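You operate a simulated robot arm through the tools that you are given. There is no shell and no other tool. Be economical: measure what you need, move in short steps, check, and stop when the job is done.

The job below is to be done with a simulated robot arm. You get a single attempt, and the scene is never put back.

Task
Take off your tag 1 and padlock and restart the elevator.
Fine: shut the middle door first; tag on its own peg, padlock at the end of the shelf; reset, then start.

The check looks at the end state, three seconds after you hand in, the way a careful person would. Anything else that was tipped, shoved, dropped, spilled or broken makes it a failure.

Robot
A 6-joint arm with a two-finger parallel gripper on a trunk, on a base that drives. Base frame: it is fixed to the floor where the robot stands at the start and does not move with it; the origin is under the middle of the robot, x ahead of it, y to its left, z up. Lengths are in mm, angles in degrees, forces in N, time in s.
With the tool pointing down near the work surface it reaches from about 100 to 760 mm from the robot's upright axis, wherever it stands. Its first joint turns from -166.0 to 166.0 degrees. Places, roughly: end of the panel shelf [-500, -1000, 1000]; lift reset button [-700, -1100, 1200]; lift start button [-700, -1100, 1300]; lift starter box [-700, -1100, 1300]; main isolator [-500, -1000, 1300]; middle door [500, 0, 1200]; tag [-750, -1000, 1250]. Payload 3.91 kg.
The TCP is the grasp point between the finger pads, 30 mm short of the fingertips. In the tool frame z runs along the fingers and y along their closing line. The gripper opens to 110 mm. The fingers are 20 mm wide and 10 mm thick; the gripper's body (48 by 112 mm) begins 55 mm behind the TCP.
Orientation is that of the tool frame in the base frame, as a unit quaternion [x, y, z, w]. With the fingers straight down and closing along the base's y, the tool's x points along the base's -x, its y along +y and its z along -z.

Tools
- The arm moves only by the tool servo_tool. Its argument "series" is a list of rows, each a list of 7 numbers: the shift along the tool's x, y, z in mm, then the turn, a rotation vector about the tool's x, y, z in degrees, then the opening, from 0 (shut) to 1 (fully open). In form: [[tx, ty, tz, rx, ry, rz, gripper], ...]. A call has 1 to 20 rows; each row shifts and turns the commanded pose from where the row before left it, along the tool's axes as they then stand. A row lasts 0.2 s, in which the tool goes at most 50 mm and 8.6 degrees; a call with a longer step from one row to the next is refused whole, and so is a gripper value outside its range. A pose out of reach is approached as far as the arm can. The call stops where the force on the tool passes 70 N (or 10 N more than at its start, if that is more) or the arm is blocked; 0.2 s more then pass. Each finger travels about 45 mm/s and halts on what it meets, pressing with about 38 N; the grip force reading is that of the motor and also rises with nothing between the fingers. The clock runs only during rows and for 0.2 s after the last one: add rows that do not move to give the fingers time. It gives the time, the measured TCP pose, the force on the tool (base axes), the opening and the grip force at its end, in the units of the frame above (readings bear some noise), with the torque about the TCP (base axes, N m) and any sound that the robot's microphone picked up.
- Cameras (640 x 400 px; columns grow to the right, rows downward): "scene" is now at [-33.6, 74.4, 1593.1]; the picture's right is [-0.88, -0.47, -0.00], its down [-0.21, 0.40, -0.89] and it looks along [0.42, -0.78, -0.46] (base axes); focal length 214 px, centre (320, 200). "wrist" rides on the gripper at [77, 7, -114] in the tool frame; the picture's right is [-0.09, 1.00, 0.00], its down [-0.80, -0.07, -0.59] and it looks along [-0.59, -0.05, 0.80] (tool axes); focal length 270 px, centre (320, 200).
- capture(camera): a new picture of that camera. No time passes.
- lift_body(by): slides the trunk up (or, below 0, down) by that many mm; the arm and the scene camera ride with it, the base frame stays. It gives what a move gives, with no picture.
- drive_base(legs): drives the robot by 1 to 6 legs, each [ahead, turn to the left] in mm and degrees, along the robot's own axes; the way and the turn of a leg run together, so that a leg with both is an arc; at most 1500 mm and 180 degrees a leg. The arm and the cameras ride along, it lands a little off, and it stops where it bumps. It gives what a move gives.
- aim_head(pan, tilt): turns the head with the scene camera to pan (to the left, within 155 degrees either way) and tilt (down, from -29 to 69), counted from straight ahead of the robot. It gives what a move gives.
- probe_pixels(camera, pixels): there is no depth. For up to 12 entries [column, row, z] of the newest picture of that camera ("zoom" is the newest enlarged one), the place [x, y] in the base frame at which the ray of that pixel passes the height z, good to about 3 mm. No time passes.
- close_up(camera, box): a new picture of the part [left, top, right, bottom] of that camera's present view, enlarged. No time passes.
- sign_off(): hands the job in; it is judged then, once.

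Work in short steps. Measure before you move; look again where a grasp or a placing could have gone wrong, and mend it. You have 80 turns and 48 pictures in all, those below and enlarged ones among them. Open the gripper and draw the arm clear of the work before you hand the job in, unless the task says otherwise; then end with one line.

The tools are called after "Request:" as name(argument=value, ...) on one line, values as JSON. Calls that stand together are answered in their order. servo_tool: Moves the arm, as the interface text tells. Its arguments: {"type":"object","properties":{"series":{"type":"array"}},"required":["series"]} The other tools are called the same way: lift_body (by) slides the trunk up or down; drive_base (legs) drives the base; aim_head (pan, tilt) turns the head that bears the scene camera; capture (camera) takes a picture; probe_pixels (camera, pixels) gives the place at which the rays of pixels pass given heights; close_up (camera, box) takes an enlarged picture of a part of a camera's view; sign_off () hands the job in.

At the start:

```text
time_s: 0.0
tool_pos: [-108.4, -332.4, 1455.0]
tool_rot: [-0.004, 1.0, 0.001, 0.001]
contact_force: [-0.1, -0.1, 0.2]
torque: [0.03, 0.0, -0.02]
finger_gap: 109.9
grasp_force: 0.0
trunk travel left (down, up): [-525.0, 85.0]
robot x, y, heading: [-1.3, 5.2, 0.1]
head pan, tilt: [-61.9, 27.2]
```

scene: 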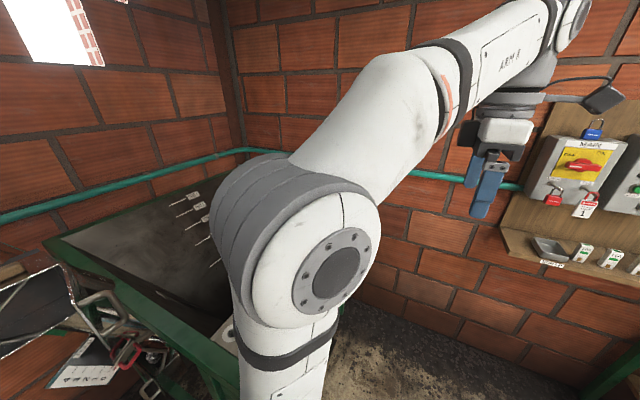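
wrist: 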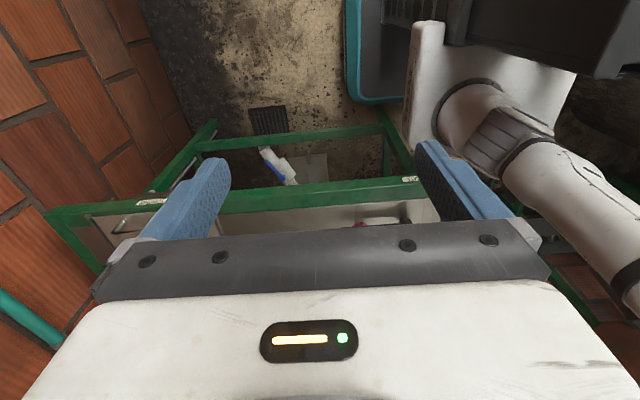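

The scene view shows the isolator box at the right edge (~580,165) with tags and padlocks. I aim the head at the panel to see all of it.

Request:
aim_head(pan=-115, tilt=20)

Request:
capture(camera="scene")

Request:
aim_head(pan=0, tilt=25)

Request:
capture(camera="scene")

```text
time_s: 1.2
tool_pos: [-109.4, -332.0, 1454.4]
tool_rot: [-0.005, 1.0, 0.0, 0.0]
contact_force: [-0.6, -0.2, 0.1]
torque: [0.01, 0.01, 0.01]
finger_gap: 109.7
grasp_force: 0.0
trunk travel left (down, up): [-525.0, 85.0]
robot x, y, heading: [1.8, 4.3, 0.0]
head pan, tilt: [-115.0, 20.0]
```

```text
45 pictures are left
```

scene: 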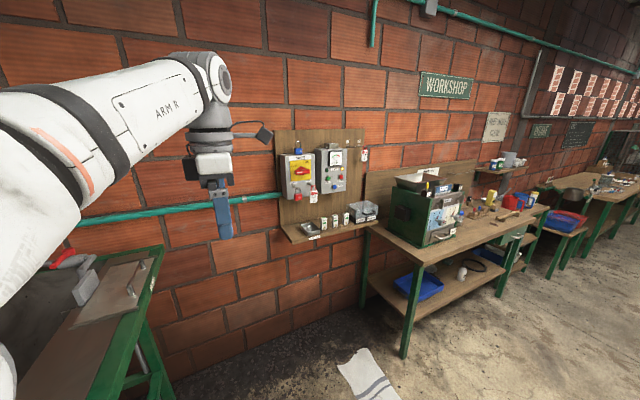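

```text
time_s: 3.2
tool_pos: [-108.2, -331.3, 1454.9]
tool_rot: [-0.004, 1.0, 0.0, 0.0]
contact_force: [0.1, 0.7, -0.2]
torque: [-0.02, -0.01, 0.0]
finger_gap: 110.3
grasp_force: 0.1
trunk travel left (down, up): [-525.0, 85.0]
robot x, y, heading: [-1.5, -2.4, -0.3]
head pan, tilt: [0.0, 25.0]
```

```text
44 pictures are left
```

scene: 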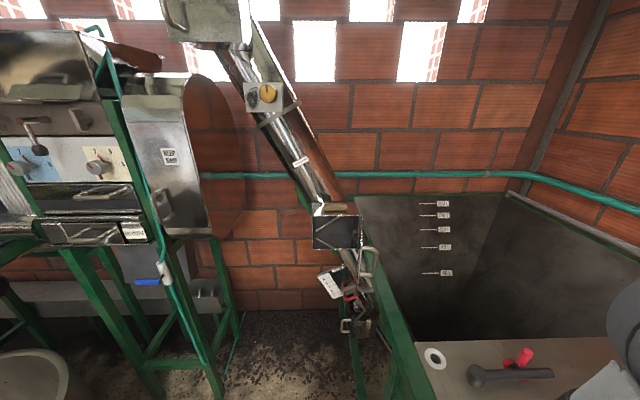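

The elevator leg stands ahead of the robot (column 250-380); I enlarge it to find the middle door, and enlarge the workings below.

Request:
close_up(camera="scene", box=[160, 0, 400, 150])

Request:
close_up(camera="scene", box=[260, 140, 460, 360])

Request:
aim_head(pan=-115, tilt=20)

Request:
close_up(camera="scene", box=[260, 120, 400, 250])

```text
2.67 times, centred on (280, 75) of scene
```

zoom: 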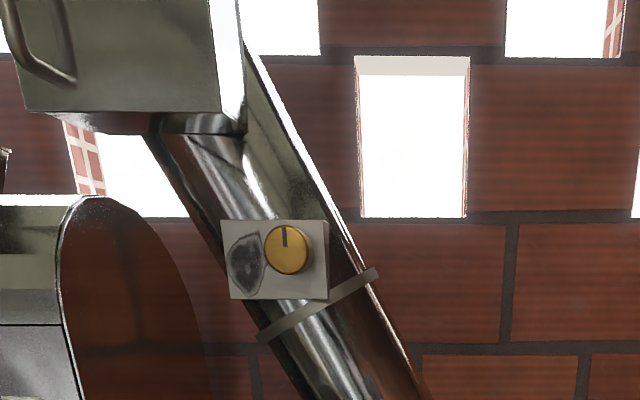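

```text
1.82 times, centred on (360, 250) of scene
```

zoom: 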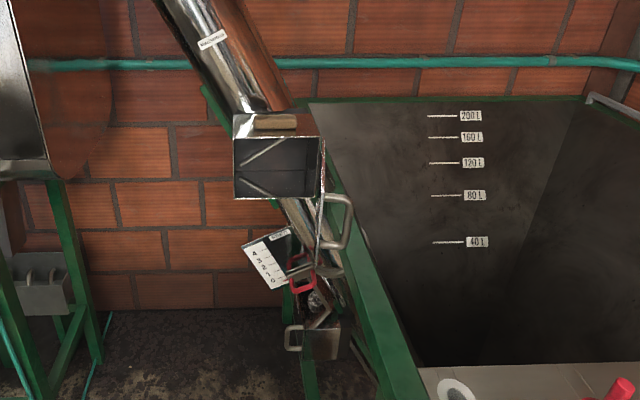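

```text
time_s: 5.1
tool_pos: [-107.9, -331.7, 1454.0]
tool_rot: [-0.005, 1.0, 0.0, 0.0]
contact_force: [0.6, 1.1, 0.5]
torque: [-0.01, 0.04, 0.03]
finger_gap: 110.1
grasp_force: 0.0
trunk travel left (down, up): [-525.0, 85.0]
robot x, y, heading: [3.4, 0.6, -0.0]
head pan, tilt: [-115.0, 20.0]
```

```text
3.08 times, centred on (330, 185) of scene
```

zoom: 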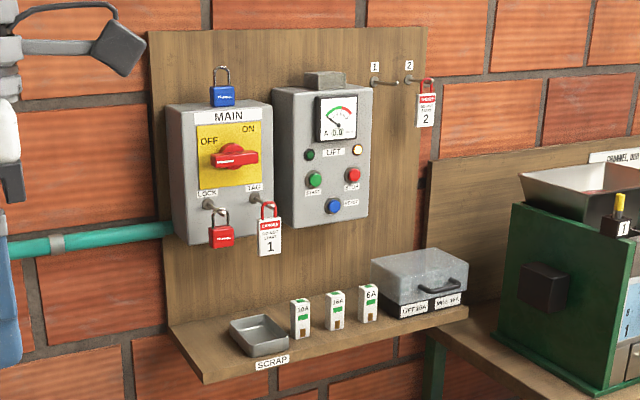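

The panel: isolator OFF with red padlock on LOCK, tag 1 on TAG, blue padlock on top, peg 1 empty, blue RESET, green START. Now a tight close-up of the open middle door ahead.

Request:
aim_head(pan=0, tilt=35)

Request:
close_up(camera="scene", box=[290, 130, 410, 230])

```text
time_s: 7.0
tool_pos: [-107.2, -332.3, 1455.9]
tool_rot: [-0.004, 1.0, 0.0, 0.001]
contact_force: [-0.4, 0.2, -0.5]
torque: [0.05, 0.06, 0.0]
finger_gap: 110.2
grasp_force: 0.1
trunk travel left (down, up): [-525.0, 85.0]
robot x, y, heading: [-2.1, 1.1, -0.2]
head pan, tilt: [0.0, 35.0]
```

```text
4.00 times, centred on (350, 180) of scene
```

zoom: 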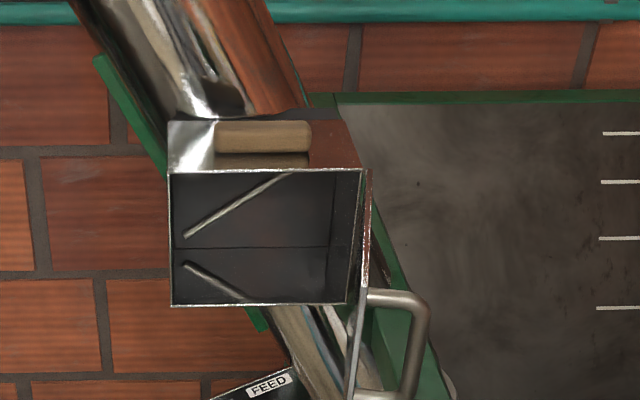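

The door is hinged on the box's right side and stands open toward the robot, D-handle on its outer face. I probe a few features and then lower the trunk 200 mm for a stereo second view.

Request:
probe_pixels(camera="zoom", pixels=[[170, 172, 1200], [365, 170, 1200], [172, 304, 1200], [346, 302, 1200], [425, 305, 1200], [412, 390, 1200], [170, 172, 1100], [365, 170, 1100], [172, 304, 1100], [346, 302, 1100], [425, 305, 1100], [412, 390, 1100]])

Request:
lift_body(by=-200)

Request:
capture(camera="scene")

```text
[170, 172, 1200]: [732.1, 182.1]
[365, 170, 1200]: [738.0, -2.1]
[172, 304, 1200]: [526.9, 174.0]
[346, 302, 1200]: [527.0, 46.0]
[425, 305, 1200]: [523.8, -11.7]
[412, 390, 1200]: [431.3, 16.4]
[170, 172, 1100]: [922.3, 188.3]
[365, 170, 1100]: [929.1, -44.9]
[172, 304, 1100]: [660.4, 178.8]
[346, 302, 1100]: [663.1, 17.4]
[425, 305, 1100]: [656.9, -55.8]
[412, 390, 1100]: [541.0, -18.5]
```

```text
time_s: 9.2
tool_pos: [-107.5, -331.6, 1254.1]
tool_rot: [-0.005, 1.0, 0.001, 0.0]
contact_force: [0.2, -0.6, -0.1]
torque: [0.03, 0.0, -0.02]
finger_gap: 110.2
grasp_force: 0.1
trunk travel left (down, up): [-325.0, 285.0]
robot x, y, heading: [0.7, 2.2, 0.1]
head pan, tilt: [0.0, 35.0]
```

```text
39 pictures are left
```

scene: 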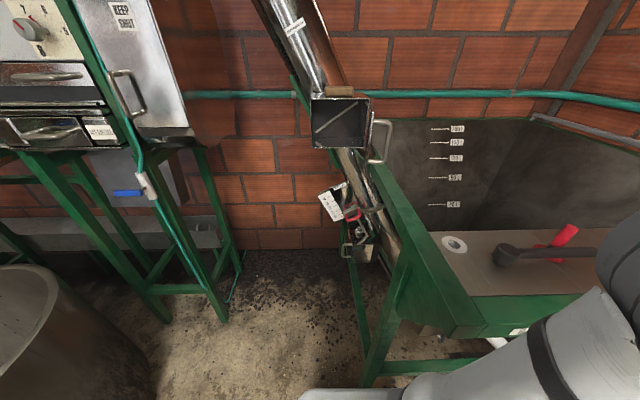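

Now I enlarge the box again from the lower viewpoint.

Request:
close_up(camera="scene", box=[290, 70, 410, 170])

```text
4.00 times, centred on (350, 120) of scene
```

zoom: 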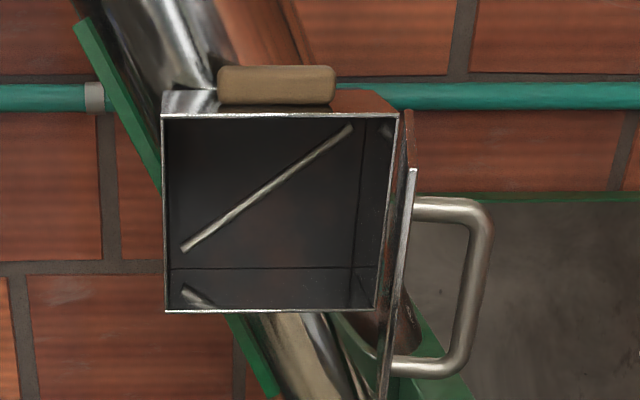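

I get rays for the box corners, door edge and handle in this view.

Request:
probe_pixels(camera="zoom", pixels=[[163, 116, 1200], [398, 113, 1200], [166, 311, 1200], [376, 307, 1200], [480, 208, 1200], [455, 372, 1200], [413, 170, 1200], [390, 390, 1200], [408, 112, 1200], [455, 372, 1100], [480, 208, 1100], [413, 170, 1100]])

```text
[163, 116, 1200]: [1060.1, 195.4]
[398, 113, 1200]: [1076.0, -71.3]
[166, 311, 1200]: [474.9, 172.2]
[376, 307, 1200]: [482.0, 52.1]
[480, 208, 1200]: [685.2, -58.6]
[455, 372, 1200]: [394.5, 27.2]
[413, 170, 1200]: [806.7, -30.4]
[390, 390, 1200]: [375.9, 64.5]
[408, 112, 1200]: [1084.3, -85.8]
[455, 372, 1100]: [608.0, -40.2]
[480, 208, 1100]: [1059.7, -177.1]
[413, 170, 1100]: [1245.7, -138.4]
```

Triangulation: box front ≈ (556, 36…177, 1171–1290), hinge at y≈36, door open ~77° toward me, handle's vertical bar near (435, 20, 1175–1267). I'll approach from above with the tool pointing down: raise 100 mm, then move over toward the handle.

Request:
servo_tool(series=[[0, 0, -50, 0, 0, 0, 1], [0, 0, -50, 0, 0, 0, 1], [-42.3, 17, 0, 0, 0, 0, 1], [-42.3, 17, 0, 0, 0, 0, 1], [-42.3, 17, 0, 0, 0, 0, 1], [-42.3, 17, 0, 0, 0, 0, 1], [-42.3, 17, 0, 0, 0, 0, 1], [-42.3, 17, 0, 0, 0, 0, 1], [-42.3, 17, 0, 0, 0, 0, 1], [-42.3, 17, 0, 0, 0, 0, 1], [-42.3, 17, 0, 0, 0, 0, 1], [-42.3, 17, 0, 0, 0, 0, 1], [-42.3, 17, 0, 0, 0, 0, 1]])

Request:
servo_tool(series=[[0, 0, 0, 0, 0, -8.5, 1], [0, 0, 0, 0, 0, -8.5, 1], [0, 0, 0, 0, 0, -8.5, 1], [0, 0, 0, 0, 0, -8.5, 1], [0, 0, 0, 0, 0, -8.5, 1], [0, 0, 0, 0, 0, -8.5, 1], [0, 0, 0, 0, 0, -8.5, 1], [0, 0, 0, 0, 0, -8.5, 1], [0, 0, 0, 0, 0, -8.5, 1]])

Request:
capture(camera="wrist")

```text
time_s: 12.0
tool_pos: [355.2, -140.3, 1282.5]
tool_rot: [-0.004, 1.0, 0.0, 0.0]
contact_force: [0.2, 0.7, 1.0]
torque: [-0.01, 0.0, 0.04]
finger_gap: 110.0
grasp_force: 0.1
out of reach, approached as far as the arm can: row 1, 2, 8
trunk travel left (down, up): [-325.0, 285.0]
robot x, y, heading: [0.8, 3.9, -0.1]
head pan, tilt: [0.0, 35.0]
```

```text
time_s: 14.0
tool_pos: [354.8, -141.1, 1283.7]
tool_rot: [-0.623, 0.782, 0.0, 0.0]
contact_force: [0.0, -0.3, 0.0]
torque: [0.04, 0.01, -0.03]
finger_gap: 110.1
grasp_force: 0.0
trunk travel left (down, up): [-325.0, 285.0]
robot x, y, heading: [1.8, 2.3, -0.2]
head pan, tilt: [0.0, 35.0]
```

```text
37 pictures are left
```

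wrist: 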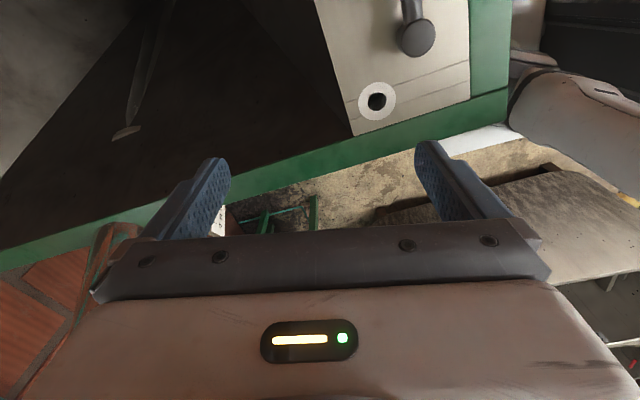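

The wrist camera looks away from the door in this yaw, so I'll guide with the scene camera. I raise the trunk 100 mm for vertical clearance and look.

Request:
lift_body(by=100)

Request:
capture(camera="scene")

```text
time_s: 15.3
tool_pos: [354.4, -141.5, 1382.5]
tool_rot: [-0.622, 0.783, 0.001, -0.001]
contact_force: [1.0, 0.0, 1.0]
torque: [0.02, -0.04, 0.01]
finger_gap: 109.9
grasp_force: 0.0
trunk travel left (down, up): [-425.0, 185.0]
robot x, y, heading: [1.7, 0.9, -0.4]
head pan, tilt: [0.0, 35.0]
```

```text
36 pictures are left
```

scene: 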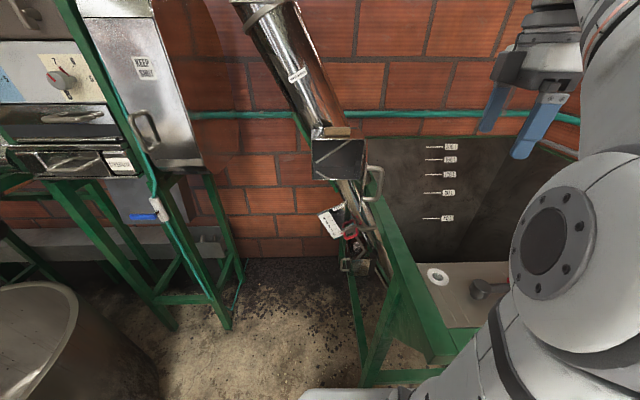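

I enlarge the door from this intermediate height to refine the handle's place.

Request:
close_up(camera="scene", box=[310, 120, 406, 220])

```text
4.00 times, centred on (358, 170) of scene
```

zoom: 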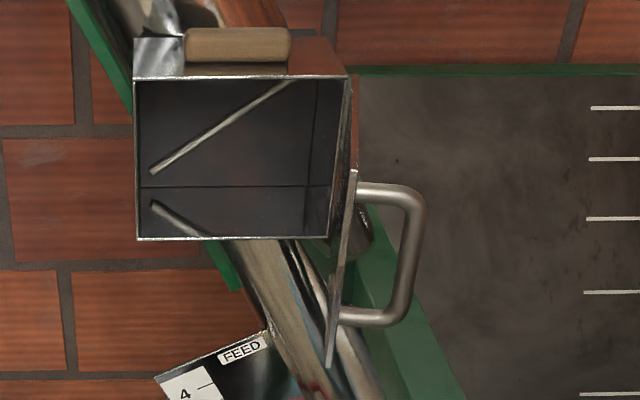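

Bar runs from zoom (416,200) to (398,312); free edge from (353,171) to (330,366). I probe rays at plausible heights.

Request:
probe_pixels(camera="zoom", pixels=[[353, 171, 1300], [353, 171, 1280], [330, 366, 1180], [330, 366, 1160], [416, 202, 1280], [416, 202, 1260], [398, 312, 1200], [398, 312, 1180], [134, 78, 1290], [347, 76, 1290], [330, 237, 1170], [137, 239, 1170]])

```text
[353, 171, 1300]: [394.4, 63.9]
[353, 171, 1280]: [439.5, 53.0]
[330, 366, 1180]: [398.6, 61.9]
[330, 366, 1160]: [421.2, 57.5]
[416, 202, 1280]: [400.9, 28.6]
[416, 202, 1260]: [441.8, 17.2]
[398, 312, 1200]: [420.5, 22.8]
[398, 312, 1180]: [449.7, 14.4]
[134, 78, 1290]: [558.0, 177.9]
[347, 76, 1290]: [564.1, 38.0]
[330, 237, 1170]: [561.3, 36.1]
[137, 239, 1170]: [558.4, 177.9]
```

Estimates agree: bar at (429, 20.5), z 1194–1266; hinge (561, 34); free edge (411, 60), z to 1293. I move above the bar with the gripper half open.

Request:
servo_tool(series=[[-43.6, -9.1, 0, 0, 0, 0, 0.5], [-43.6, -9.1, 0, 0, 0, 0, 0.5], [-43.6, -9.1, 0, 0, 0, 0, 0.5], [-43.6, -9.1, 0, 0, 0, -3, 0.5], [0, 0, 30, 0, 0, 0, 0.5]])

Request:
capture(camera="scene")

```text
time_s: 16.5
tool_pos: [430.0, 21.2, 1351.4]
tool_rot: [-0.643, 0.766, 0.0, -0.001]
contact_force: [0.3, 0.3, 0.1]
torque: [-0.02, 0.0, 0.01]
finger_gap: 54.9
grasp_force: 0.0
trunk travel left (down, up): [-425.0, 185.0]
robot x, y, heading: [-0.8, 4.3, 0.1]
head pan, tilt: [0.0, 35.0]
```

```text
34 pictures are left
```

scene: 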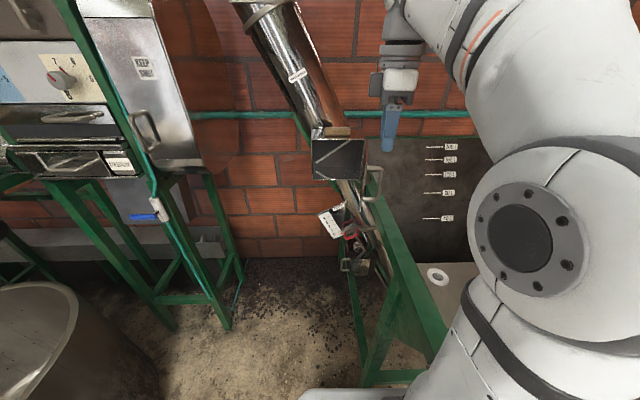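

TCP is over the bar estimate; descend 98 mm gently, then close.

Request:
servo_tool(series=[[0, 0, 25, 0, 0, 0, 0.5], [0, 0, 25, 0, 0, 0, 0.5], [0, 0, 25, 0, 0, 0, 0.5], [0, 0, 23, 0, 0, 0, 0.5]])

Request:
close_up(camera="scene", box=[310, 80, 450, 220])

```text
time_s: 17.5
tool_pos: [428.7, 20.7, 1254.8]
tool_rot: [-0.643, 0.766, -0.001, 0.0]
contact_force: [0.3, -0.3, 0.2]
torque: [0.01, 0.03, -0.04]
finger_gap: 54.9
grasp_force: 0.0
trunk travel left (down, up): [-425.0, 185.0]
robot x, y, heading: [-1.9, 4.9, -0.1]
head pan, tilt: [0.0, 35.0]
```

```text
2.86 times, centred on (380, 150) of scene
```

zoom: 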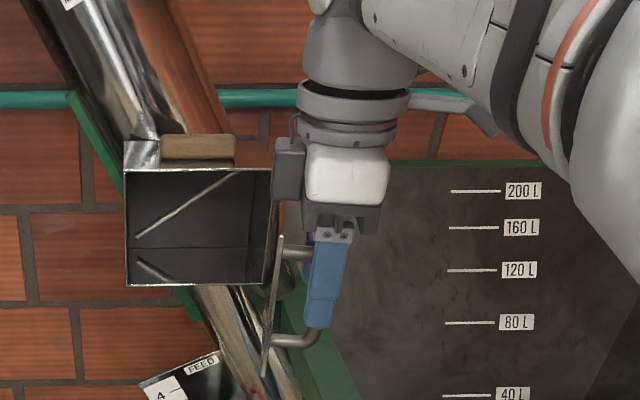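

Fingers straddle the bar. A dark box on the gripper's door side (zoom 290,168) worries me for the wooden block on the box top; I probe its position.

Request:
probe_pixels(camera="zoom", pixels=[[274, 200, 1330], [274, 200, 1310], [300, 200, 1330], [300, 200, 1310], [274, 140, 1370], [274, 140, 1350], [162, 137, 1310], [235, 137, 1310], [162, 158, 1290], [235, 168, 1290]])

```text
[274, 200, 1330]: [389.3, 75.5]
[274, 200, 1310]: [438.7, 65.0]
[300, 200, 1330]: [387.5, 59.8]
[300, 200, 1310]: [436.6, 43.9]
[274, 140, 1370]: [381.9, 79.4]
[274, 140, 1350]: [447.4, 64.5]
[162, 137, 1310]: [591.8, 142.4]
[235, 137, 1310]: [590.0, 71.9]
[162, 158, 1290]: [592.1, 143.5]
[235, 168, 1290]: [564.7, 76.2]
```

The gripper box clears if I raise the TCP slightly and let the tool yaw lag the door. Raise 6 mm, close on the bar.

Request:
servo_tool(series=[[0, 0, -6, 0, 0, 0, 0.5], [0, 0, 0, 0, 0, 0, 0], [0, 0, 0, 0, 0, 0, 0], [0, 0, 0, 0, 0, 0, 0], [0, 0, 0, 0, 0, 0, 0]])

```text
time_s: 18.7
tool_pos: [440.4, 20.0, 1259.8]
tool_rot: [-0.642, 0.767, -0.001, 0.003]
contact_force: [57.4, -1.0, 27.0]
torque: [-0.03, 0.62, -0.48]
finger_gap: 12.3
grasp_force: 45.9
trunk travel left (down, up): [-425.0, 185.0]
robot x, y, heading: [-2.6, 1.6, -0.2]
head pan, tilt: [0.0, 35.0]
```

The grip pulled the tool 12 mm in +x, so the bar sits near x=441. I relieve that offset in the command, then check the force.

Request:
servo_tool(series=[[-2, -11.5, 0, 0, 0, 0, 0], [0, 0, 0, 0, 0, 0, 0]])

```text
time_s: 19.3
tool_pos: [440.3, 19.7, 1258.4]
tool_rot: [-0.643, 0.766, 0.002, -0.002]
contact_force: [1.2, -3.8, 2.1]
torque: [1.14, 0.07, -0.47]
finger_gap: 12.3
grasp_force: 44.5
trunk travel left (down, up): [-425.0, 185.0]
robot x, y, heading: [-5.0, 0.4, -0.3]
head pan, tilt: [0.0, 35.0]
```

Force relieved; the bar is at (440, 20). I swing the first 20° along the door arc.

Request:
servo_tool(series=[[-20.7, 4.5, 0, 0, 0, 8, 0], [-20.7, 3.8, 0, 0, 0, 8, 0], [0, 0, 0, 0, 0, 0, 0]])

```text
time_s: 20.1
tool_pos: [444.1, 60.7, 1258.0]
tool_rot: [-0.53, 0.848, 0.0, -0.001]
contact_force: [7.3, -7.4, -8.4]
torque: [-0.38, 0.62, -0.7]
finger_gap: 12.5
grasp_force: 45.3
trunk travel left (down, up): [-425.0, 185.0]
robot x, y, heading: [1.7, 4.1, -0.0]
head pan, tilt: [0.0, 35.0]
```

The door follows with small forces. Next 30°.

Request:
servo_tool(series=[[-21, 3, 0, 0, 0, 8, 0], [-21.1, 2.4, 0, 0, 0, 8, 0], [-21.1, 1.5, 0, 0, 0, 8, 0], [0, 0, 0, 0, 0, 0, 0]])

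Request:
close_up(camera="scene", box=[270, 60, 450, 220])

```text
time_s: 21.1
tool_pos: [476.1, 117.4, 1258.7]
tool_rot: [-0.34, 0.94, 0.0, -0.001]
contact_force: [7.9, -13.3, -19.4]
torque: [0.21, 0.44, -0.64]
finger_gap: 13.2
grasp_force: 44.6
trunk travel left (down, up): [-425.0, 185.0]
robot x, y, heading: [-0.0, 5.8, 0.0]
head pan, tilt: [0.0, 35.0]
```

```text
2.50 times, centred on (360, 140) of scene
```

zoom: 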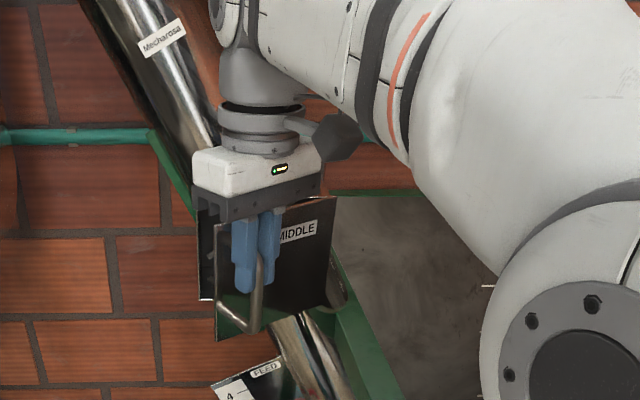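

The "MIDDLE" door is swinging shut properly. Two more steps to ~10° open.

Request:
servo_tool(series=[[-21.1, 0.8, 0, 0, 0, 8, 0], [-21.1, 0, 0, 0, 0, 4, 0], [0, 0, 0, 0, 0, 0, 0]])

Request:
close_up(camera="scene", box=[270, 60, 450, 220])

```text
time_s: 21.9
tool_pos: [507.5, 143.7, 1258.9]
tool_rot: [-0.241, 0.971, 0.002, -0.001]
contact_force: [0.5, -10.9, -19.4]
torque: [0.23, 0.96, -0.7]
finger_gap: 14.7
grasp_force: 44.4
trunk travel left (down, up): [-425.0, 185.0]
robot x, y, heading: [0.3, 2.1, 0.1]
head pan, tilt: [0.0, 35.0]
```

```text
2.50 times, centred on (360, 140) of scene
```

zoom: 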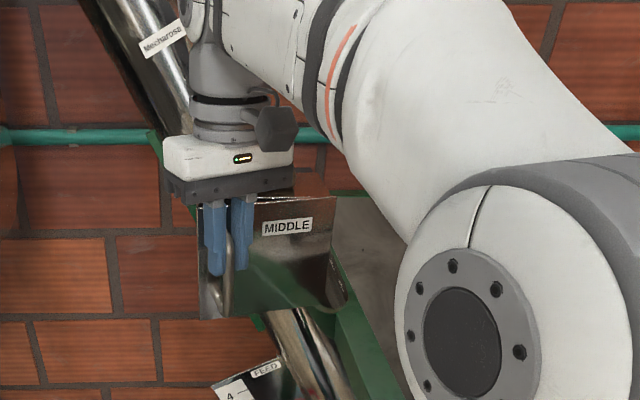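

About 10° remains. I push on in small steps, watching for the stop.

Request:
servo_tool(series=[[-7, 0, 0, 0, 0, 0, 0], [-7, -0.7, 0, 0, 0, 0, 0], [-5, -1, 0, 0, 0, 0, 0], [0, 0, 0, 0, 0, 0, 0]])

```text
time_s: 22.9
tool_pos: [525.2, 150.4, 1259.5]
tool_rot: [-0.242, 0.97, 0.0, 0.0]
contact_force: [-0.1, -10.1, -16.5]
torque: [0.57, 0.59, -0.69]
finger_gap: 16.4
grasp_force: 44.9
trunk travel left (down, up): [-425.0, 185.0]
robot x, y, heading: [0.3, 3.3, -0.0]
head pan, tilt: [0.0, 35.0]
```

No stop yet; continue in +x (tool frame −x mostly) a few millimetres at a time.

Request:
servo_tool(series=[[-4, -1.5, 0, 0, 0, 0, 0], [-4, -1.5, 0, 0, 0, 0, 0], [-3, -1.5, 0, 0, 0, 0, 0], [0, 0, 0, 0, 0, 0, 0]])

Request:
close_up(camera="scene", box=[290, 90, 410, 210])

```text
time_s: 23.9
tool_pos: [533.4, 152.3, 1260.0]
tool_rot: [-0.242, 0.97, 0.0, -0.003]
contact_force: [-23.3, -6.6, -31.5]
torque: [0.57, 1.04, -0.6]
finger_gap: 17.2
grasp_force: 45.2
trunk travel left (down, up): [-425.0, 185.0]
robot x, y, heading: [2.2, 1.0, -0.0]
head pan, tilt: [0.0, 35.0]
```

```text
3.33 times, centred on (350, 150) of scene
```

zoom: 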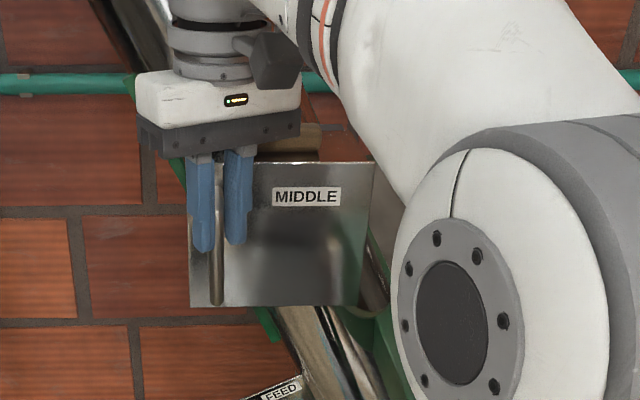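

Force −23 N in x: the door is meeting its frame. One more firm push, then open the fingers.

Request:
servo_tool(series=[[-4, -1.5, 0, 0, 0, 0, 0], [0, 0, 0, 0, 0, 0, 0]])

Request:
servo_tool(series=[[0, 0, 0, 0, 0, 0, 0.5], [0, 0, 0, 0, 0, 0, 0.5], [0, 0, 0, 0, 0, 0, 0.5]])

```text
time_s: 24.5
tool_pos: [533.6, 151.6, 1260.6]
tool_rot: [-0.242, 0.97, 0.0, -0.002]
contact_force: [-42.3, -7.9, -34.1]
torque: [0.59, 0.82, -0.61]
finger_gap: 17.5
grasp_force: 45.0
trunk travel left (down, up): [-425.0, 185.0]
robot x, y, heading: [-3.0, 2.9, 0.3]
head pan, tilt: [0.0, 35.0]
```

```text
time_s: 25.3
tool_pos: [538.8, 154.2, 1261.2]
tool_rot: [-0.242, 0.97, -0.001, 0.001]
contact_force: [-7.3, 2.5, 3.7]
torque: [-0.12, -0.16, -0.15]
finger_gap: 52.3
grasp_force: 0.1
trunk travel left (down, up): [-425.0, 185.0]
robot x, y, heading: [0.0, 3.7, 0.2]
head pan, tilt: [0.0, 35.0]
```

Released; a slight residual contact of −7 N in x. I back off 3 mm and rise straight up off the bar.

Request:
servo_tool(series=[[3, 1, 0, 0, 0, 0, 0.5], [0, 0, -15, 0, 0, 0, 0.5], [0, 0, -25, 0, 0, 0, 0.5], [0, 0, -30, 0, 0, 0, 0.5], [0, 0, -20, 0, 0, 0, 0.5]])

Request:
close_up(camera="scene", box=[270, 80, 410, 220])

```text
time_s: 26.5
tool_pos: [535.4, 152.6, 1346.9]
tool_rot: [-0.242, 0.97, 0.0, 0.002]
contact_force: [0.2, -0.3, 0.0]
torque: [-0.03, -0.02, 0.0]
finger_gap: 54.9
grasp_force: 0.0
out of reach, approached as far as the arm can: row 5
trunk travel left (down, up): [-425.0, 185.0]
robot x, y, heading: [0.3, 5.9, 0.2]
head pan, tilt: [0.0, 35.0]
```

```text
2.86 times, centred on (340, 150) of scene
```

zoom: 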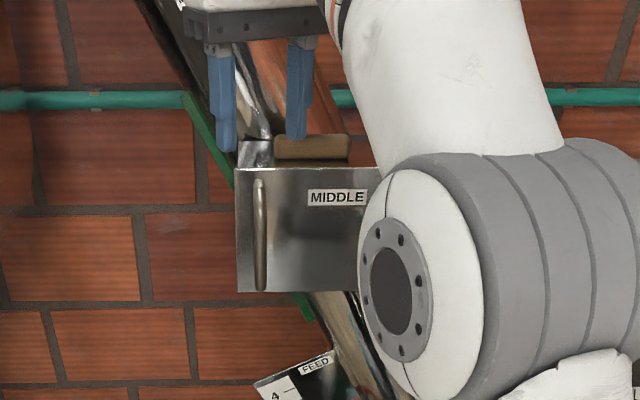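

Door is shut, block undisturbed. I retract the arm toward (300, 0) and square the yaw, then survey the floor on the panel side.

Request:
servo_tool(series=[[46.3, -3.7, 0, 0, 0, 0, 0.5], [46.3, -3.7, 0, 0, 0, 0, 0.5], [46.3, -3.7, 0, 0, 0, 0, 0.5], [46.3, -3.7, 0, 0, 0, 0, 0.5], [46.3, -3.7, 0, 0, 0, 0, 0.5], [46.3, -3.7, 0, 0, 0, 0, 0.5], [0, 0, 0, 0, 0, 7, 0.5], [0, 0, 0, 0, 0, 7, 0.5], [0, 0, 0, 0, 0, 7, 0.5], [0, 0, 0, 0, 0, 7, 0.5]])

Request:
aim_head(pan=-110, tilt=40)

Request:
capture(camera="scene")

```text
time_s: 28.7
tool_pos: [300.8, 2.0, 1347.7]
tool_rot: [0.002, 1.0, 0.0, 0.0]
contact_force: [-0.1, 0.5, 1.1]
torque: [0.0, -0.02, 0.01]
finger_gap: 55.1
grasp_force: 0.0
trunk travel left (down, up): [-425.0, 185.0]
robot x, y, heading: [2.0, -0.3, -0.4]
head pan, tilt: [0.0, 35.0]
```

```text
time_s: 30.6
tool_pos: [299.5, 2.3, 1347.1]
tool_rot: [0.0, 1.0, 0.0, -0.001]
contact_force: [-0.4, 0.3, -0.3]
torque: [0.0, 0.02, 0.03]
finger_gap: 55.1
grasp_force: 0.1
trunk travel left (down, up): [-425.0, 185.0]
robot x, y, heading: [-1.2, 2.5, -0.1]
head pan, tilt: [-110.0, 40.0]
```

```text
28 pictures are left
```

scene: 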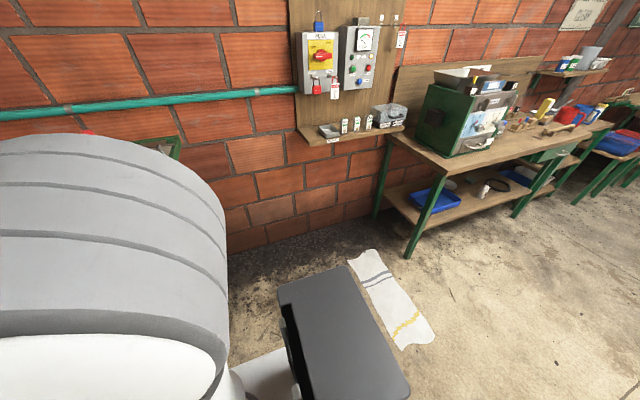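

I probe the floor positions of the towel, the base of wall, the bench's leg and the panel features at guessed heights.

Request:
probe_pixels(camera="scene", pixels=[[350, 262, 0], [378, 250, 0], [435, 335, 0], [398, 348, 0], [376, 217, 0], [408, 258, 0], [266, 243, 0], [300, 130, 1000], [405, 128, 1000], [331, 145, 1000], [280, 290, 300], [385, 395, 300]])

```text
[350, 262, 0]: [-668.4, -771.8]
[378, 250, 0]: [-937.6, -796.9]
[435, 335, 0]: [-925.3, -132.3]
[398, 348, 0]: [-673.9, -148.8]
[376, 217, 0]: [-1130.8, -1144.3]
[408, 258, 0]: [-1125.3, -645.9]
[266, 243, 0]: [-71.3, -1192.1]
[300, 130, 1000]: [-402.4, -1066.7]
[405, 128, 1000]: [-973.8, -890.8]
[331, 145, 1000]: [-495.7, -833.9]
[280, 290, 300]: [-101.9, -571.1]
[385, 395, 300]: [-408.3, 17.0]
```

The dark box near (340,330) may be my own base's deck. I turn right in place to face the wall and look down ahead to check the base footprint versus towel and table.

Request:
drive_base(legs=[[0, -90]])

Request:
aim_head(pan=-45, tilt=45)

Request:
capture(camera="scene")

```text
time_s: 33.3
tool_pos: [185.4, -210.4, 1347.1]
tool_rot: [0.413, 0.911, -0.001, 0.0]
contact_force: [0.3, -1.1, 0.1]
torque: [-0.01, -0.01, -0.02]
finger_gap: 55.0
grasp_force: 0.1
trunk travel left (down, up): [-425.0, 185.0]
robot x, y, heading: [-16.0, 10.4, -42.5]
head pan, tilt: [-110.0, 40.0]
stopped in leg 1: the robot was blocked; the commanded pose is now the measured one
```

```text
time_s: 34.6
tool_pos: [185.7, -210.8, 1347.3]
tool_rot: [0.412, 0.911, 0.0, -0.001]
contact_force: [-0.2, 0.4, -0.1]
torque: [0.0, -0.03, -0.02]
finger_gap: 54.9
grasp_force: 0.1
trunk travel left (down, up): [-425.0, 185.0]
robot x, y, heading: [-17.6, 14.6, -42.4]
head pan, tilt: [-45.0, 45.0]
```

```text
27 pictures are left
```

scene: 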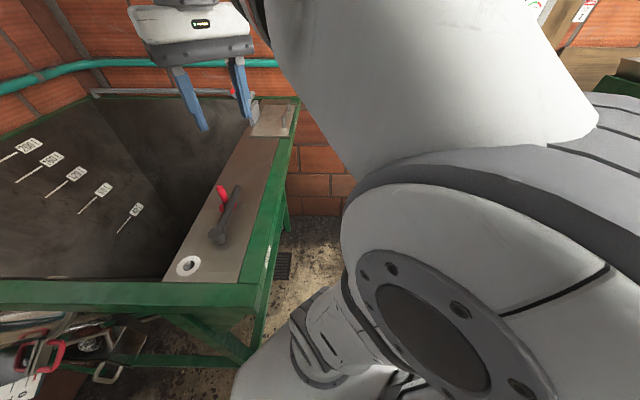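

Blocked against the green hopper frame at heading −42°. Before backing off I look at the clearance behind and to the right.

Request:
aim_head(pan=-120, tilt=45)

Request:
capture(camera="scene")

Request:
aim_head(pan=150, tilt=35)

Request:
capture(camera="scene")

```text
time_s: 36.1
tool_pos: [185.0, -210.6, 1346.2]
tool_rot: [0.412, 0.911, -0.001, 0.0]
contact_force: [0.4, 0.8, -0.1]
torque: [-0.04, -0.02, -0.03]
finger_gap: 54.8
grasp_force: 0.0
trunk travel left (down, up): [-425.0, 185.0]
robot x, y, heading: [-18.2, 9.3, -42.2]
head pan, tilt: [-120.0, 45.0]
```

```text
26 pictures are left
```

scene: 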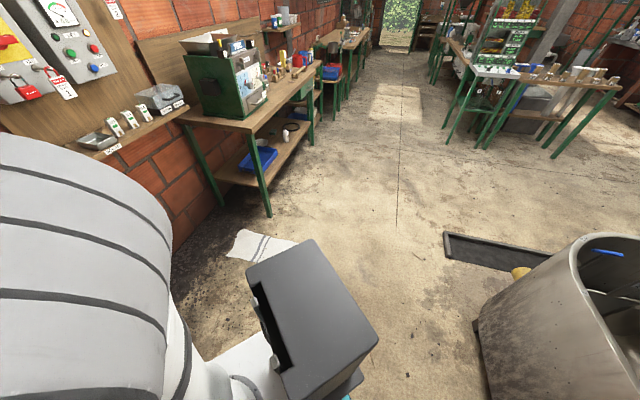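

```text
time_s: 39.9
tool_pos: [183.3, -210.0, 1348.0]
tool_rot: [0.412, 0.911, 0.0, 0.0]
contact_force: [-0.1, 0.7, 0.3]
torque: [0.01, 0.01, -0.02]
finger_gap: 55.1
grasp_force: 0.0
trunk travel left (down, up): [-425.0, 185.0]
robot x, y, heading: [-18.1, 9.8, -42.5]
head pan, tilt: [150.0, 35.0]
```

```text
25 pictures are left
```

scene: 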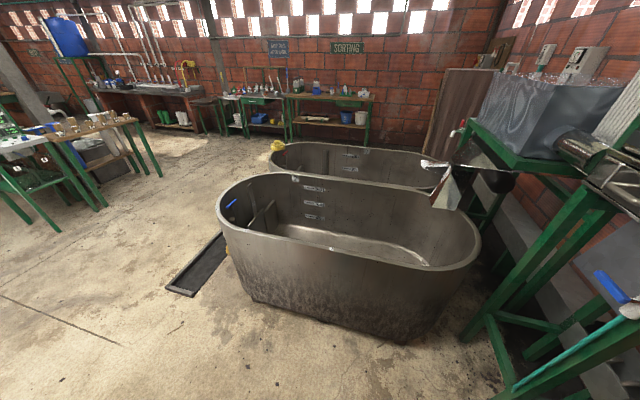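

The dark box is my base's rear deck (it rotated with me). I probe the vat's foot to know turning clearance behind.

Request:
probe_pixels(camera="scene", pixels=[[400, 344, 0], [330, 325, 0], [255, 300, 0], [218, 210, 450], [470, 250, 450], [350, 260, 450], [166, 290, 0], [490, 340, 0]])

```text
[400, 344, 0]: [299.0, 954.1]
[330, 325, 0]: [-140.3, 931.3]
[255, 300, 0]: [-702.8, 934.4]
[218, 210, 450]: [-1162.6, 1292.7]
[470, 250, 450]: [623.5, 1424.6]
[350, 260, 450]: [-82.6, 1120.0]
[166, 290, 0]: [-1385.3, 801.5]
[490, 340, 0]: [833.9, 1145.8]
```

Plenty of room (vat at y≥930). I turn back to 0°, back up 200 mm, turn right to face the wall, and look down right to see base edge versus towel.

Request:
drive_base(legs=[[0, 42], [-220, 0], [0, -90]])

Request:
aim_head(pan=-50, tilt=50)

Request:
capture(camera="scene")

```text
time_s: 47.3
tool_pos: [-262.8, -286.8, 1347.0]
tool_rot: [0.743, 0.67, 0.0, 0.0]
contact_force: [-0.4, -0.5, 0.0]
torque: [0.05, 0.02, -0.02]
finger_gap: 55.1
grasp_force: 0.1
trunk travel left (down, up): [-425.0, 185.0]
robot x, y, heading: [-250.2, 12.2, -89.0]
head pan, tilt: [150.0, 35.0]
```

```text
time_s: 50.2
tool_pos: [-261.6, -284.6, 1346.7]
tool_rot: [0.742, 0.671, 0.001, 0.0]
contact_force: [-0.4, 0.3, -0.2]
torque: [0.02, 0.0, 0.01]
finger_gap: 54.9
grasp_force: 0.1
trunk travel left (down, up): [-425.0, 185.0]
robot x, y, heading: [-249.5, 13.3, -89.4]
head pan, tilt: [-50.0, 50.0]
```

```text
24 pictures are left
```

scene: 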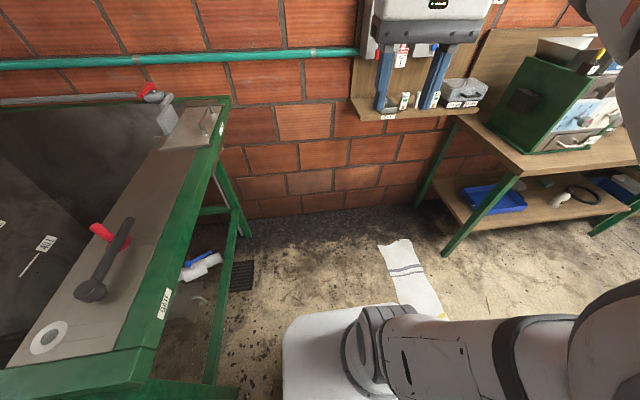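

The picture looks straight at the wall, which doesn't fit pan −50; I probe floor points to see what the calibration says.

Request:
probe_pixels(camera="scene", pixels=[[285, 330, 500], [380, 245, 0], [405, 240, 0], [400, 308, 0], [320, 200, 0], [225, 385, 0], [443, 255, 0], [350, 112, 1000], [487, 112, 1000], [160, 310, 900]])

Request:
capture(camera="scene")

```text
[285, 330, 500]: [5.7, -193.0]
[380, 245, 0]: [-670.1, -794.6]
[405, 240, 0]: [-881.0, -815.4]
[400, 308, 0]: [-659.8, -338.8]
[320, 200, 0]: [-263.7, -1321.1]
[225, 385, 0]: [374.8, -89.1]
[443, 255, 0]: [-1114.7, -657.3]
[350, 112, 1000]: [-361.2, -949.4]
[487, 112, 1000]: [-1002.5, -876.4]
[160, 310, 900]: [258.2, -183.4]
```

```text
23 pictures are left
```

scene: 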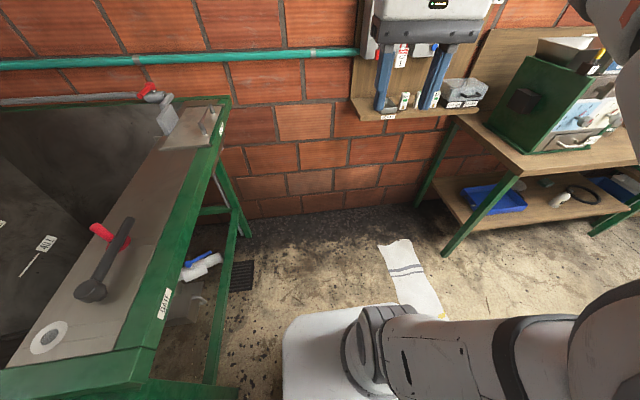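

Base edge is ≈275 mm to each side; the towel's edge is at x≈−665. I drive an S-path to about (−335, −470) facing the wall, staying off the towel.

Request:
drive_base(legs=[[0, -20], [260, 0], [0, 19.4], [240, 0]])

Request:
aim_head(pan=-20, tilt=20)

Request:
capture(camera="scene")

```text
time_s: 55.6
tool_pos: [-351.1, -771.2, 1346.3]
tool_rot: [0.746, 0.666, 0.0, -0.001]
contact_force: [-0.6, -0.3, -0.5]
torque: [0.01, -0.03, -0.03]
finger_gap: 54.9
grasp_force: 0.1
trunk travel left (down, up): [-425.0, 185.0]
robot x, y, heading: [-335.9, -473.1, -90.3]
head pan, tilt: [-50.0, 50.0]
```

```text
time_s: 56.5
tool_pos: [-352.3, -770.8, 1346.9]
tool_rot: [0.746, 0.666, 0.0, 0.0]
contact_force: [0.4, 0.7, -0.6]
torque: [-0.01, 0.0, 0.02]
finger_gap: 54.9
grasp_force: 0.0
trunk travel left (down, up): [-425.0, 185.0]
robot x, y, heading: [-329.6, -471.1, -90.1]
head pan, tilt: [-20.0, 20.0]
```

```text
22 pictures are left
```

scene: 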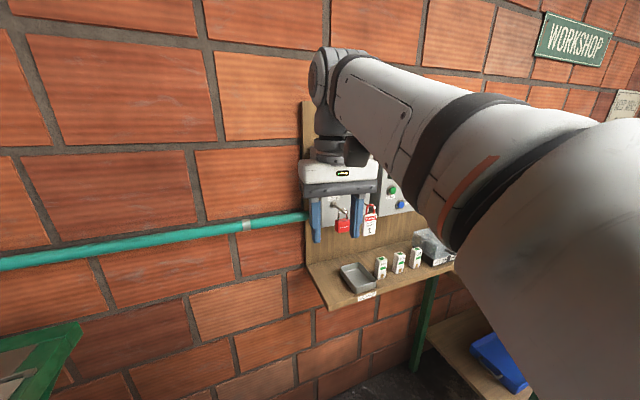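

The arm blocks the scene view, so I'll use the wrist camera with the tool turned horizontal toward the wall (camera above). First shift right and start yawing.

Request:
servo_tool(series=[[0, -40, 0, 0, 0, 0, 0.5], [0, -40, 0, 0, 0, 0, 0.5], [0, -40, 0, 0, 0, 0, 0.5], [0, -40, 0, 0, 0, 0, 0.5], [0, -40, 0, 0, 0, 0, 0.5], [0, 0, 0, 0, 0, -8.48, 0.5], [0, 0, 0, 0, 0, -8.48, 0.5], [0, 0, 0, 0, 0, -8.48, 0.5], [0, 0, 0, 0, 0, -8.48, 0.5], [0, 0, 0, 0, 0, -8.48, 0.5], [0, 0, 0, 0, 0, -8.48, 0.5], [0, 0, 0, 0, 0, -8.48, 0.5], [0, 0, 0, 0, 0, -8.48, 0.5], [0, 0, 0, 0, 0, -8.48, 0.5], [0, 0, 0, 0, 0, -8.48, 0.5], [0, 0, 0, 0, 0, -8.48, 0.5]])

Request:
servo_tool(series=[[0, 0, 0, 0, 0, -8.48, 0.5], [0, 0, 0, 0, 0, -8.48, 0.5], [0, 0, 0, 0, 0, -8.48, 0.5], [0, 0, 0, 0, 0, -8.48, 0.5], [0, 0, 0, 0, 0, -8.48, 0.5], [0, 0, 0, 0, 0, -8.48, 0.5], [0, 0, 0, 0, 0, -8.48, 0.5], [0, 0, 0, 0, 0, -8.48, 0.5], [0, 0, 0, 0, 0, -8.48, 0.5], [0, 0, 0, 0, 0, -8.48, 0.5], [0, 0, 0, 0, 0, -8.48, 0.5]])

```text
time_s: 59.9
tool_pos: [-548.6, -747.8, 1347.4]
tool_rot: [0.027, 1.0, 0.0, 0.0]
contact_force: [-0.4, 0.7, 1.0]
torque: [-0.03, 0.0, 0.01]
finger_gap: 55.2
grasp_force: 0.1
trunk travel left (down, up): [-425.0, 185.0]
robot x, y, heading: [-333.1, -469.8, -90.3]
head pan, tilt: [-20.0, 20.0]
```

```text
time_s: 62.3
tool_pos: [-297.6, -824.4, 1342.8]
tool_rot: [-0.706, 0.708, 0.001, -0.001]
contact_force: [0.2, 0.2, 0.5]
torque: [0.0, -0.02, 0.01]
finger_gap: 54.7
grasp_force: 0.1
out of reach, approached as far as the arm can: row 5, 6, 7, 8, 9, 10, 11
trunk travel left (down, up): [-425.0, 185.0]
robot x, y, heading: [-334.3, -473.7, -90.4]
head pan, tilt: [-20.0, 20.0]
```

Joint 6's limit swung the arm; camera-up isn't natural here. I rotate back the other way so the camera hangs below when the tool is horizontal.

Request:
servo_tool(series=[[0, 0, 0, 0, 0, 8.48, 0.5], [0, 0, 0, 0, 0, 8.48, 0.5], [0, 0, 0, 0, 0, 8.48, 0.5], [0, 0, 0, 0, 0, 8.48, 0.5], [0, 0, 0, 0, 0, 8.48, 0.5], [0, 0, 0, 0, 0, 8.48, 0.5], [0, 0, 0, 0, 0, 8.48, 0.5], [0, 0, 0, 0, 0, 8.48, 0.5], [0, 0, 0, 0, 0, 8.48, 0.5], [0, 0, 0, 0, 0, 8.48, 0.5], [0, 0, 0, 0, 0, 8.48, 0.5]])

Request:
servo_tool(series=[[0, 0, 0, 0, 0, 8.5, 0.5], [0, 0, 0, 0, 0, 8.5, 0.5], [0, 0, 0, 0, 0, 8.5, 0.5], [0, 0, 0, 0, 0, 8.5, 0.5], [0, 0, 0, 0, 0, 8.5, 0.5], [0, 0, 0, 0, 0, 8.5, 0.5], [0, 0, 0, 0, 0, 8.5, 0.5], [0, 0, 0, 0, 0, 8.5, 0.5], [0, 0, 0, 0, 0, 8.5, 0.5], [0, 0, 0, 0, 0, 8.5, 0.5]])

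```text
time_s: 64.7
tool_pos: [-298.7, -824.1, 1342.2]
tool_rot: [0.029, 1.0, 0.0, 0.0]
contact_force: [0.4, 0.4, 0.1]
torque: [0.03, -0.01, 0.02]
finger_gap: 55.2
grasp_force: 0.1
trunk travel left (down, up): [-425.0, 185.0]
robot x, y, heading: [-337.0, -471.1, -90.3]
head pan, tilt: [-20.0, 20.0]
```

```text
time_s: 66.9
tool_pos: [-298.0, -823.8, 1341.0]
tool_rot: [0.697, 0.717, 0.001, 0.0]
contact_force: [-0.4, -0.4, -0.3]
torque: [-0.01, -0.02, -0.02]
finger_gap: 55.0
grasp_force: 0.1
trunk travel left (down, up): [-425.0, 185.0]
robot x, y, heading: [-334.3, -473.3, -90.4]
head pan, tilt: [-20.0, 20.0]
```

Now I move right to (−560, −740) and pitch the tool up to horizontal toward the wall.

Request:
servo_tool(series=[[15.3, -43.3, 0, 0, 0, 0, 0.5], [15.3, -43.3, 0, 0, 0, 0, 0.5], [15.3, -43.3, 0, 0, 0, 0, 0.5], [15.3, -43.3, 0, 0, 0, 0, 0.5], [15.3, -43.3, 0, 0, 0, 0, 0.5], [15.3, -43.3, 0, 0, 0, 0, 0.5], [0, 0, 0, 0, -8.18, 0, 0.5], [0, 0, 0, 0, -8.18, 0, 0.5], [0, 0, 0, 0, -8.18, 0, 0.5], [0, 0, 0, 0, -8.18, 0, 0.5], [0, 0, 0, 0, -8.18, 0, 0.5], [0, 0, 0, 0, -8.18, 0, 0.5], [0, 0, 0, 0, -8.18, 0, 0.5], [0, 0, 0, 0, -8.18, 0, 0.5], [0, 0, 0, 0, -8.18, 0, 0.5], [0, 0, 0, 0, -8.18, 0, 0.5], [0, 0, 0, 0, -8.18, 0, 0.5]])

Request:
capture(camera="wrist")

```text
time_s: 70.5
tool_pos: [-561.4, -740.2, 1342.0]
tool_rot: [0.492, 0.507, -0.494, 0.507]
contact_force: [-0.4, -0.2, -1.3]
torque: [0.02, 0.0, 0.0]
finger_gap: 54.9
grasp_force: 0.0
trunk travel left (down, up): [-425.0, 185.0]
robot x, y, heading: [-336.4, -469.9, -90.1]
head pan, tilt: [-20.0, 20.0]
```

```text
21 pictures are left
```

wrist: 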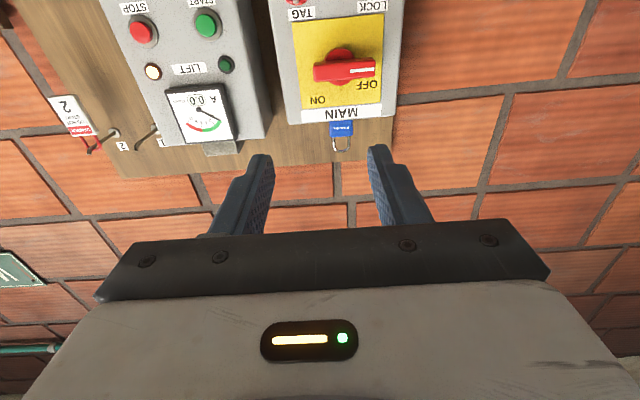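

The picture is upside down (camera below) and the hasps are just off the top, i.e. lower. I lower the tool 180 mm and look again.

Request:
servo_tool(series=[[45, 0, 0, 0, 0, 0, 0.5], [45, 0, 0, 0, 0, 0, 0.5], [45, 0, 0, 0, 0, 0, 0.5], [45, 0, 0, 0, 0, 0, 0.5]])

Request:
capture(camera="wrist")

```text
time_s: 71.5
tool_pos: [-569.6, -739.7, 1168.5]
tool_rot: [0.493, 0.508, -0.492, 0.507]
contact_force: [0.4, -0.3, 0.3]
torque: [0.0, -0.01, -0.02]
finger_gap: 54.9
grasp_force: 0.0
out of reach, approached as far as the arm can: row 4
trunk travel left (down, up): [-425.0, 185.0]
robot x, y, heading: [-335.6, -468.8, -90.3]
head pan, tilt: [-20.0, 20.0]
```

```text
20 pictures are left
```

wrist: 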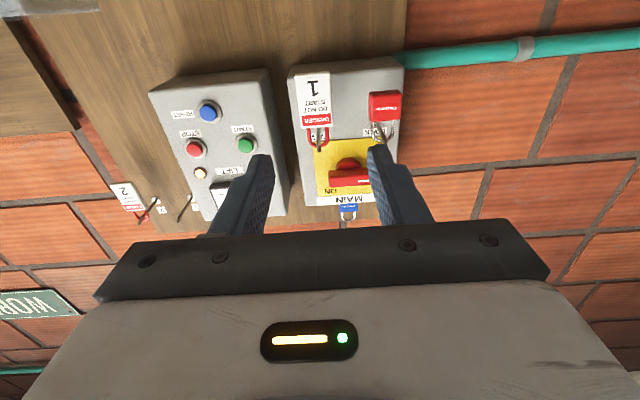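

I take a scene close-up of the panel for a second line of sight on pins, tag, padlock, pegs and buttons.

Request:
aim_head(pan=-35, tilt=20)

Request:
capture(camera="scene")

```text
time_s: 72.3
tool_pos: [-569.2, -740.0, 1169.7]
tool_rot: [0.492, 0.509, -0.491, 0.507]
contact_force: [0.5, 0.5, -0.5]
torque: [-0.03, 0.01, 0.0]
finger_gap: 55.0
grasp_force: 0.0
trunk travel left (down, up): [-425.0, 185.0]
robot x, y, heading: [-335.7, -469.5, -90.4]
head pan, tilt: [-35.0, 20.0]
```

```text
19 pictures are left
```

scene: 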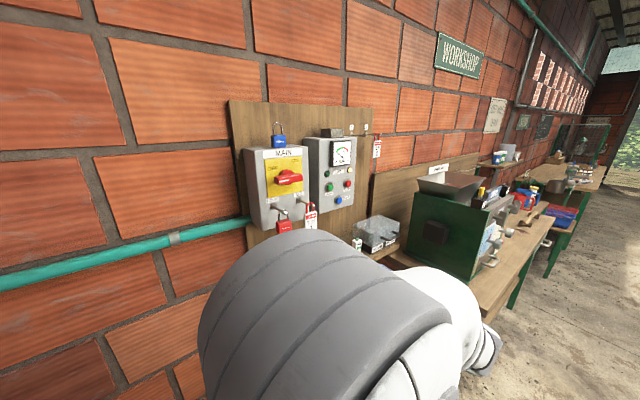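

The panel's upper part is visible; enlarge it.

Request:
close_up(camera="scene", box=[226, 115, 396, 245])

Request:
close_up(camera="wrist", box=[270, 60, 430, 210])

```text
3.08 times, centred on (311, 180) of scene
```

zoom: 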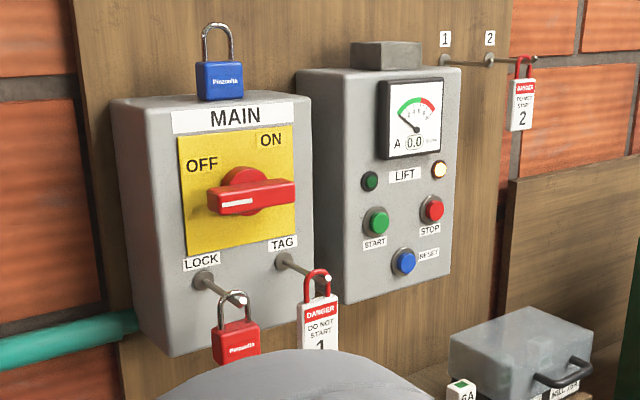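

```text
2.67 times, centred on (350, 135) of wrist
```

zoom: 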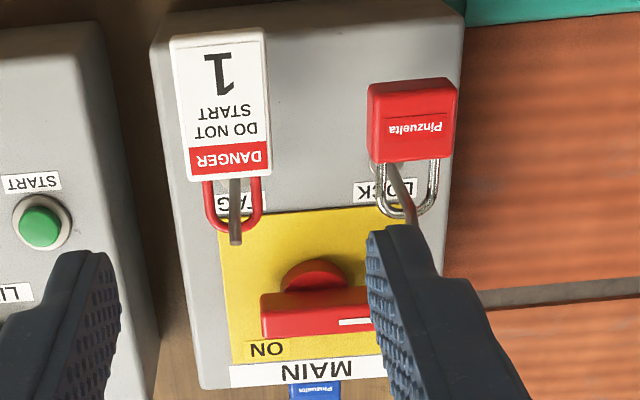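

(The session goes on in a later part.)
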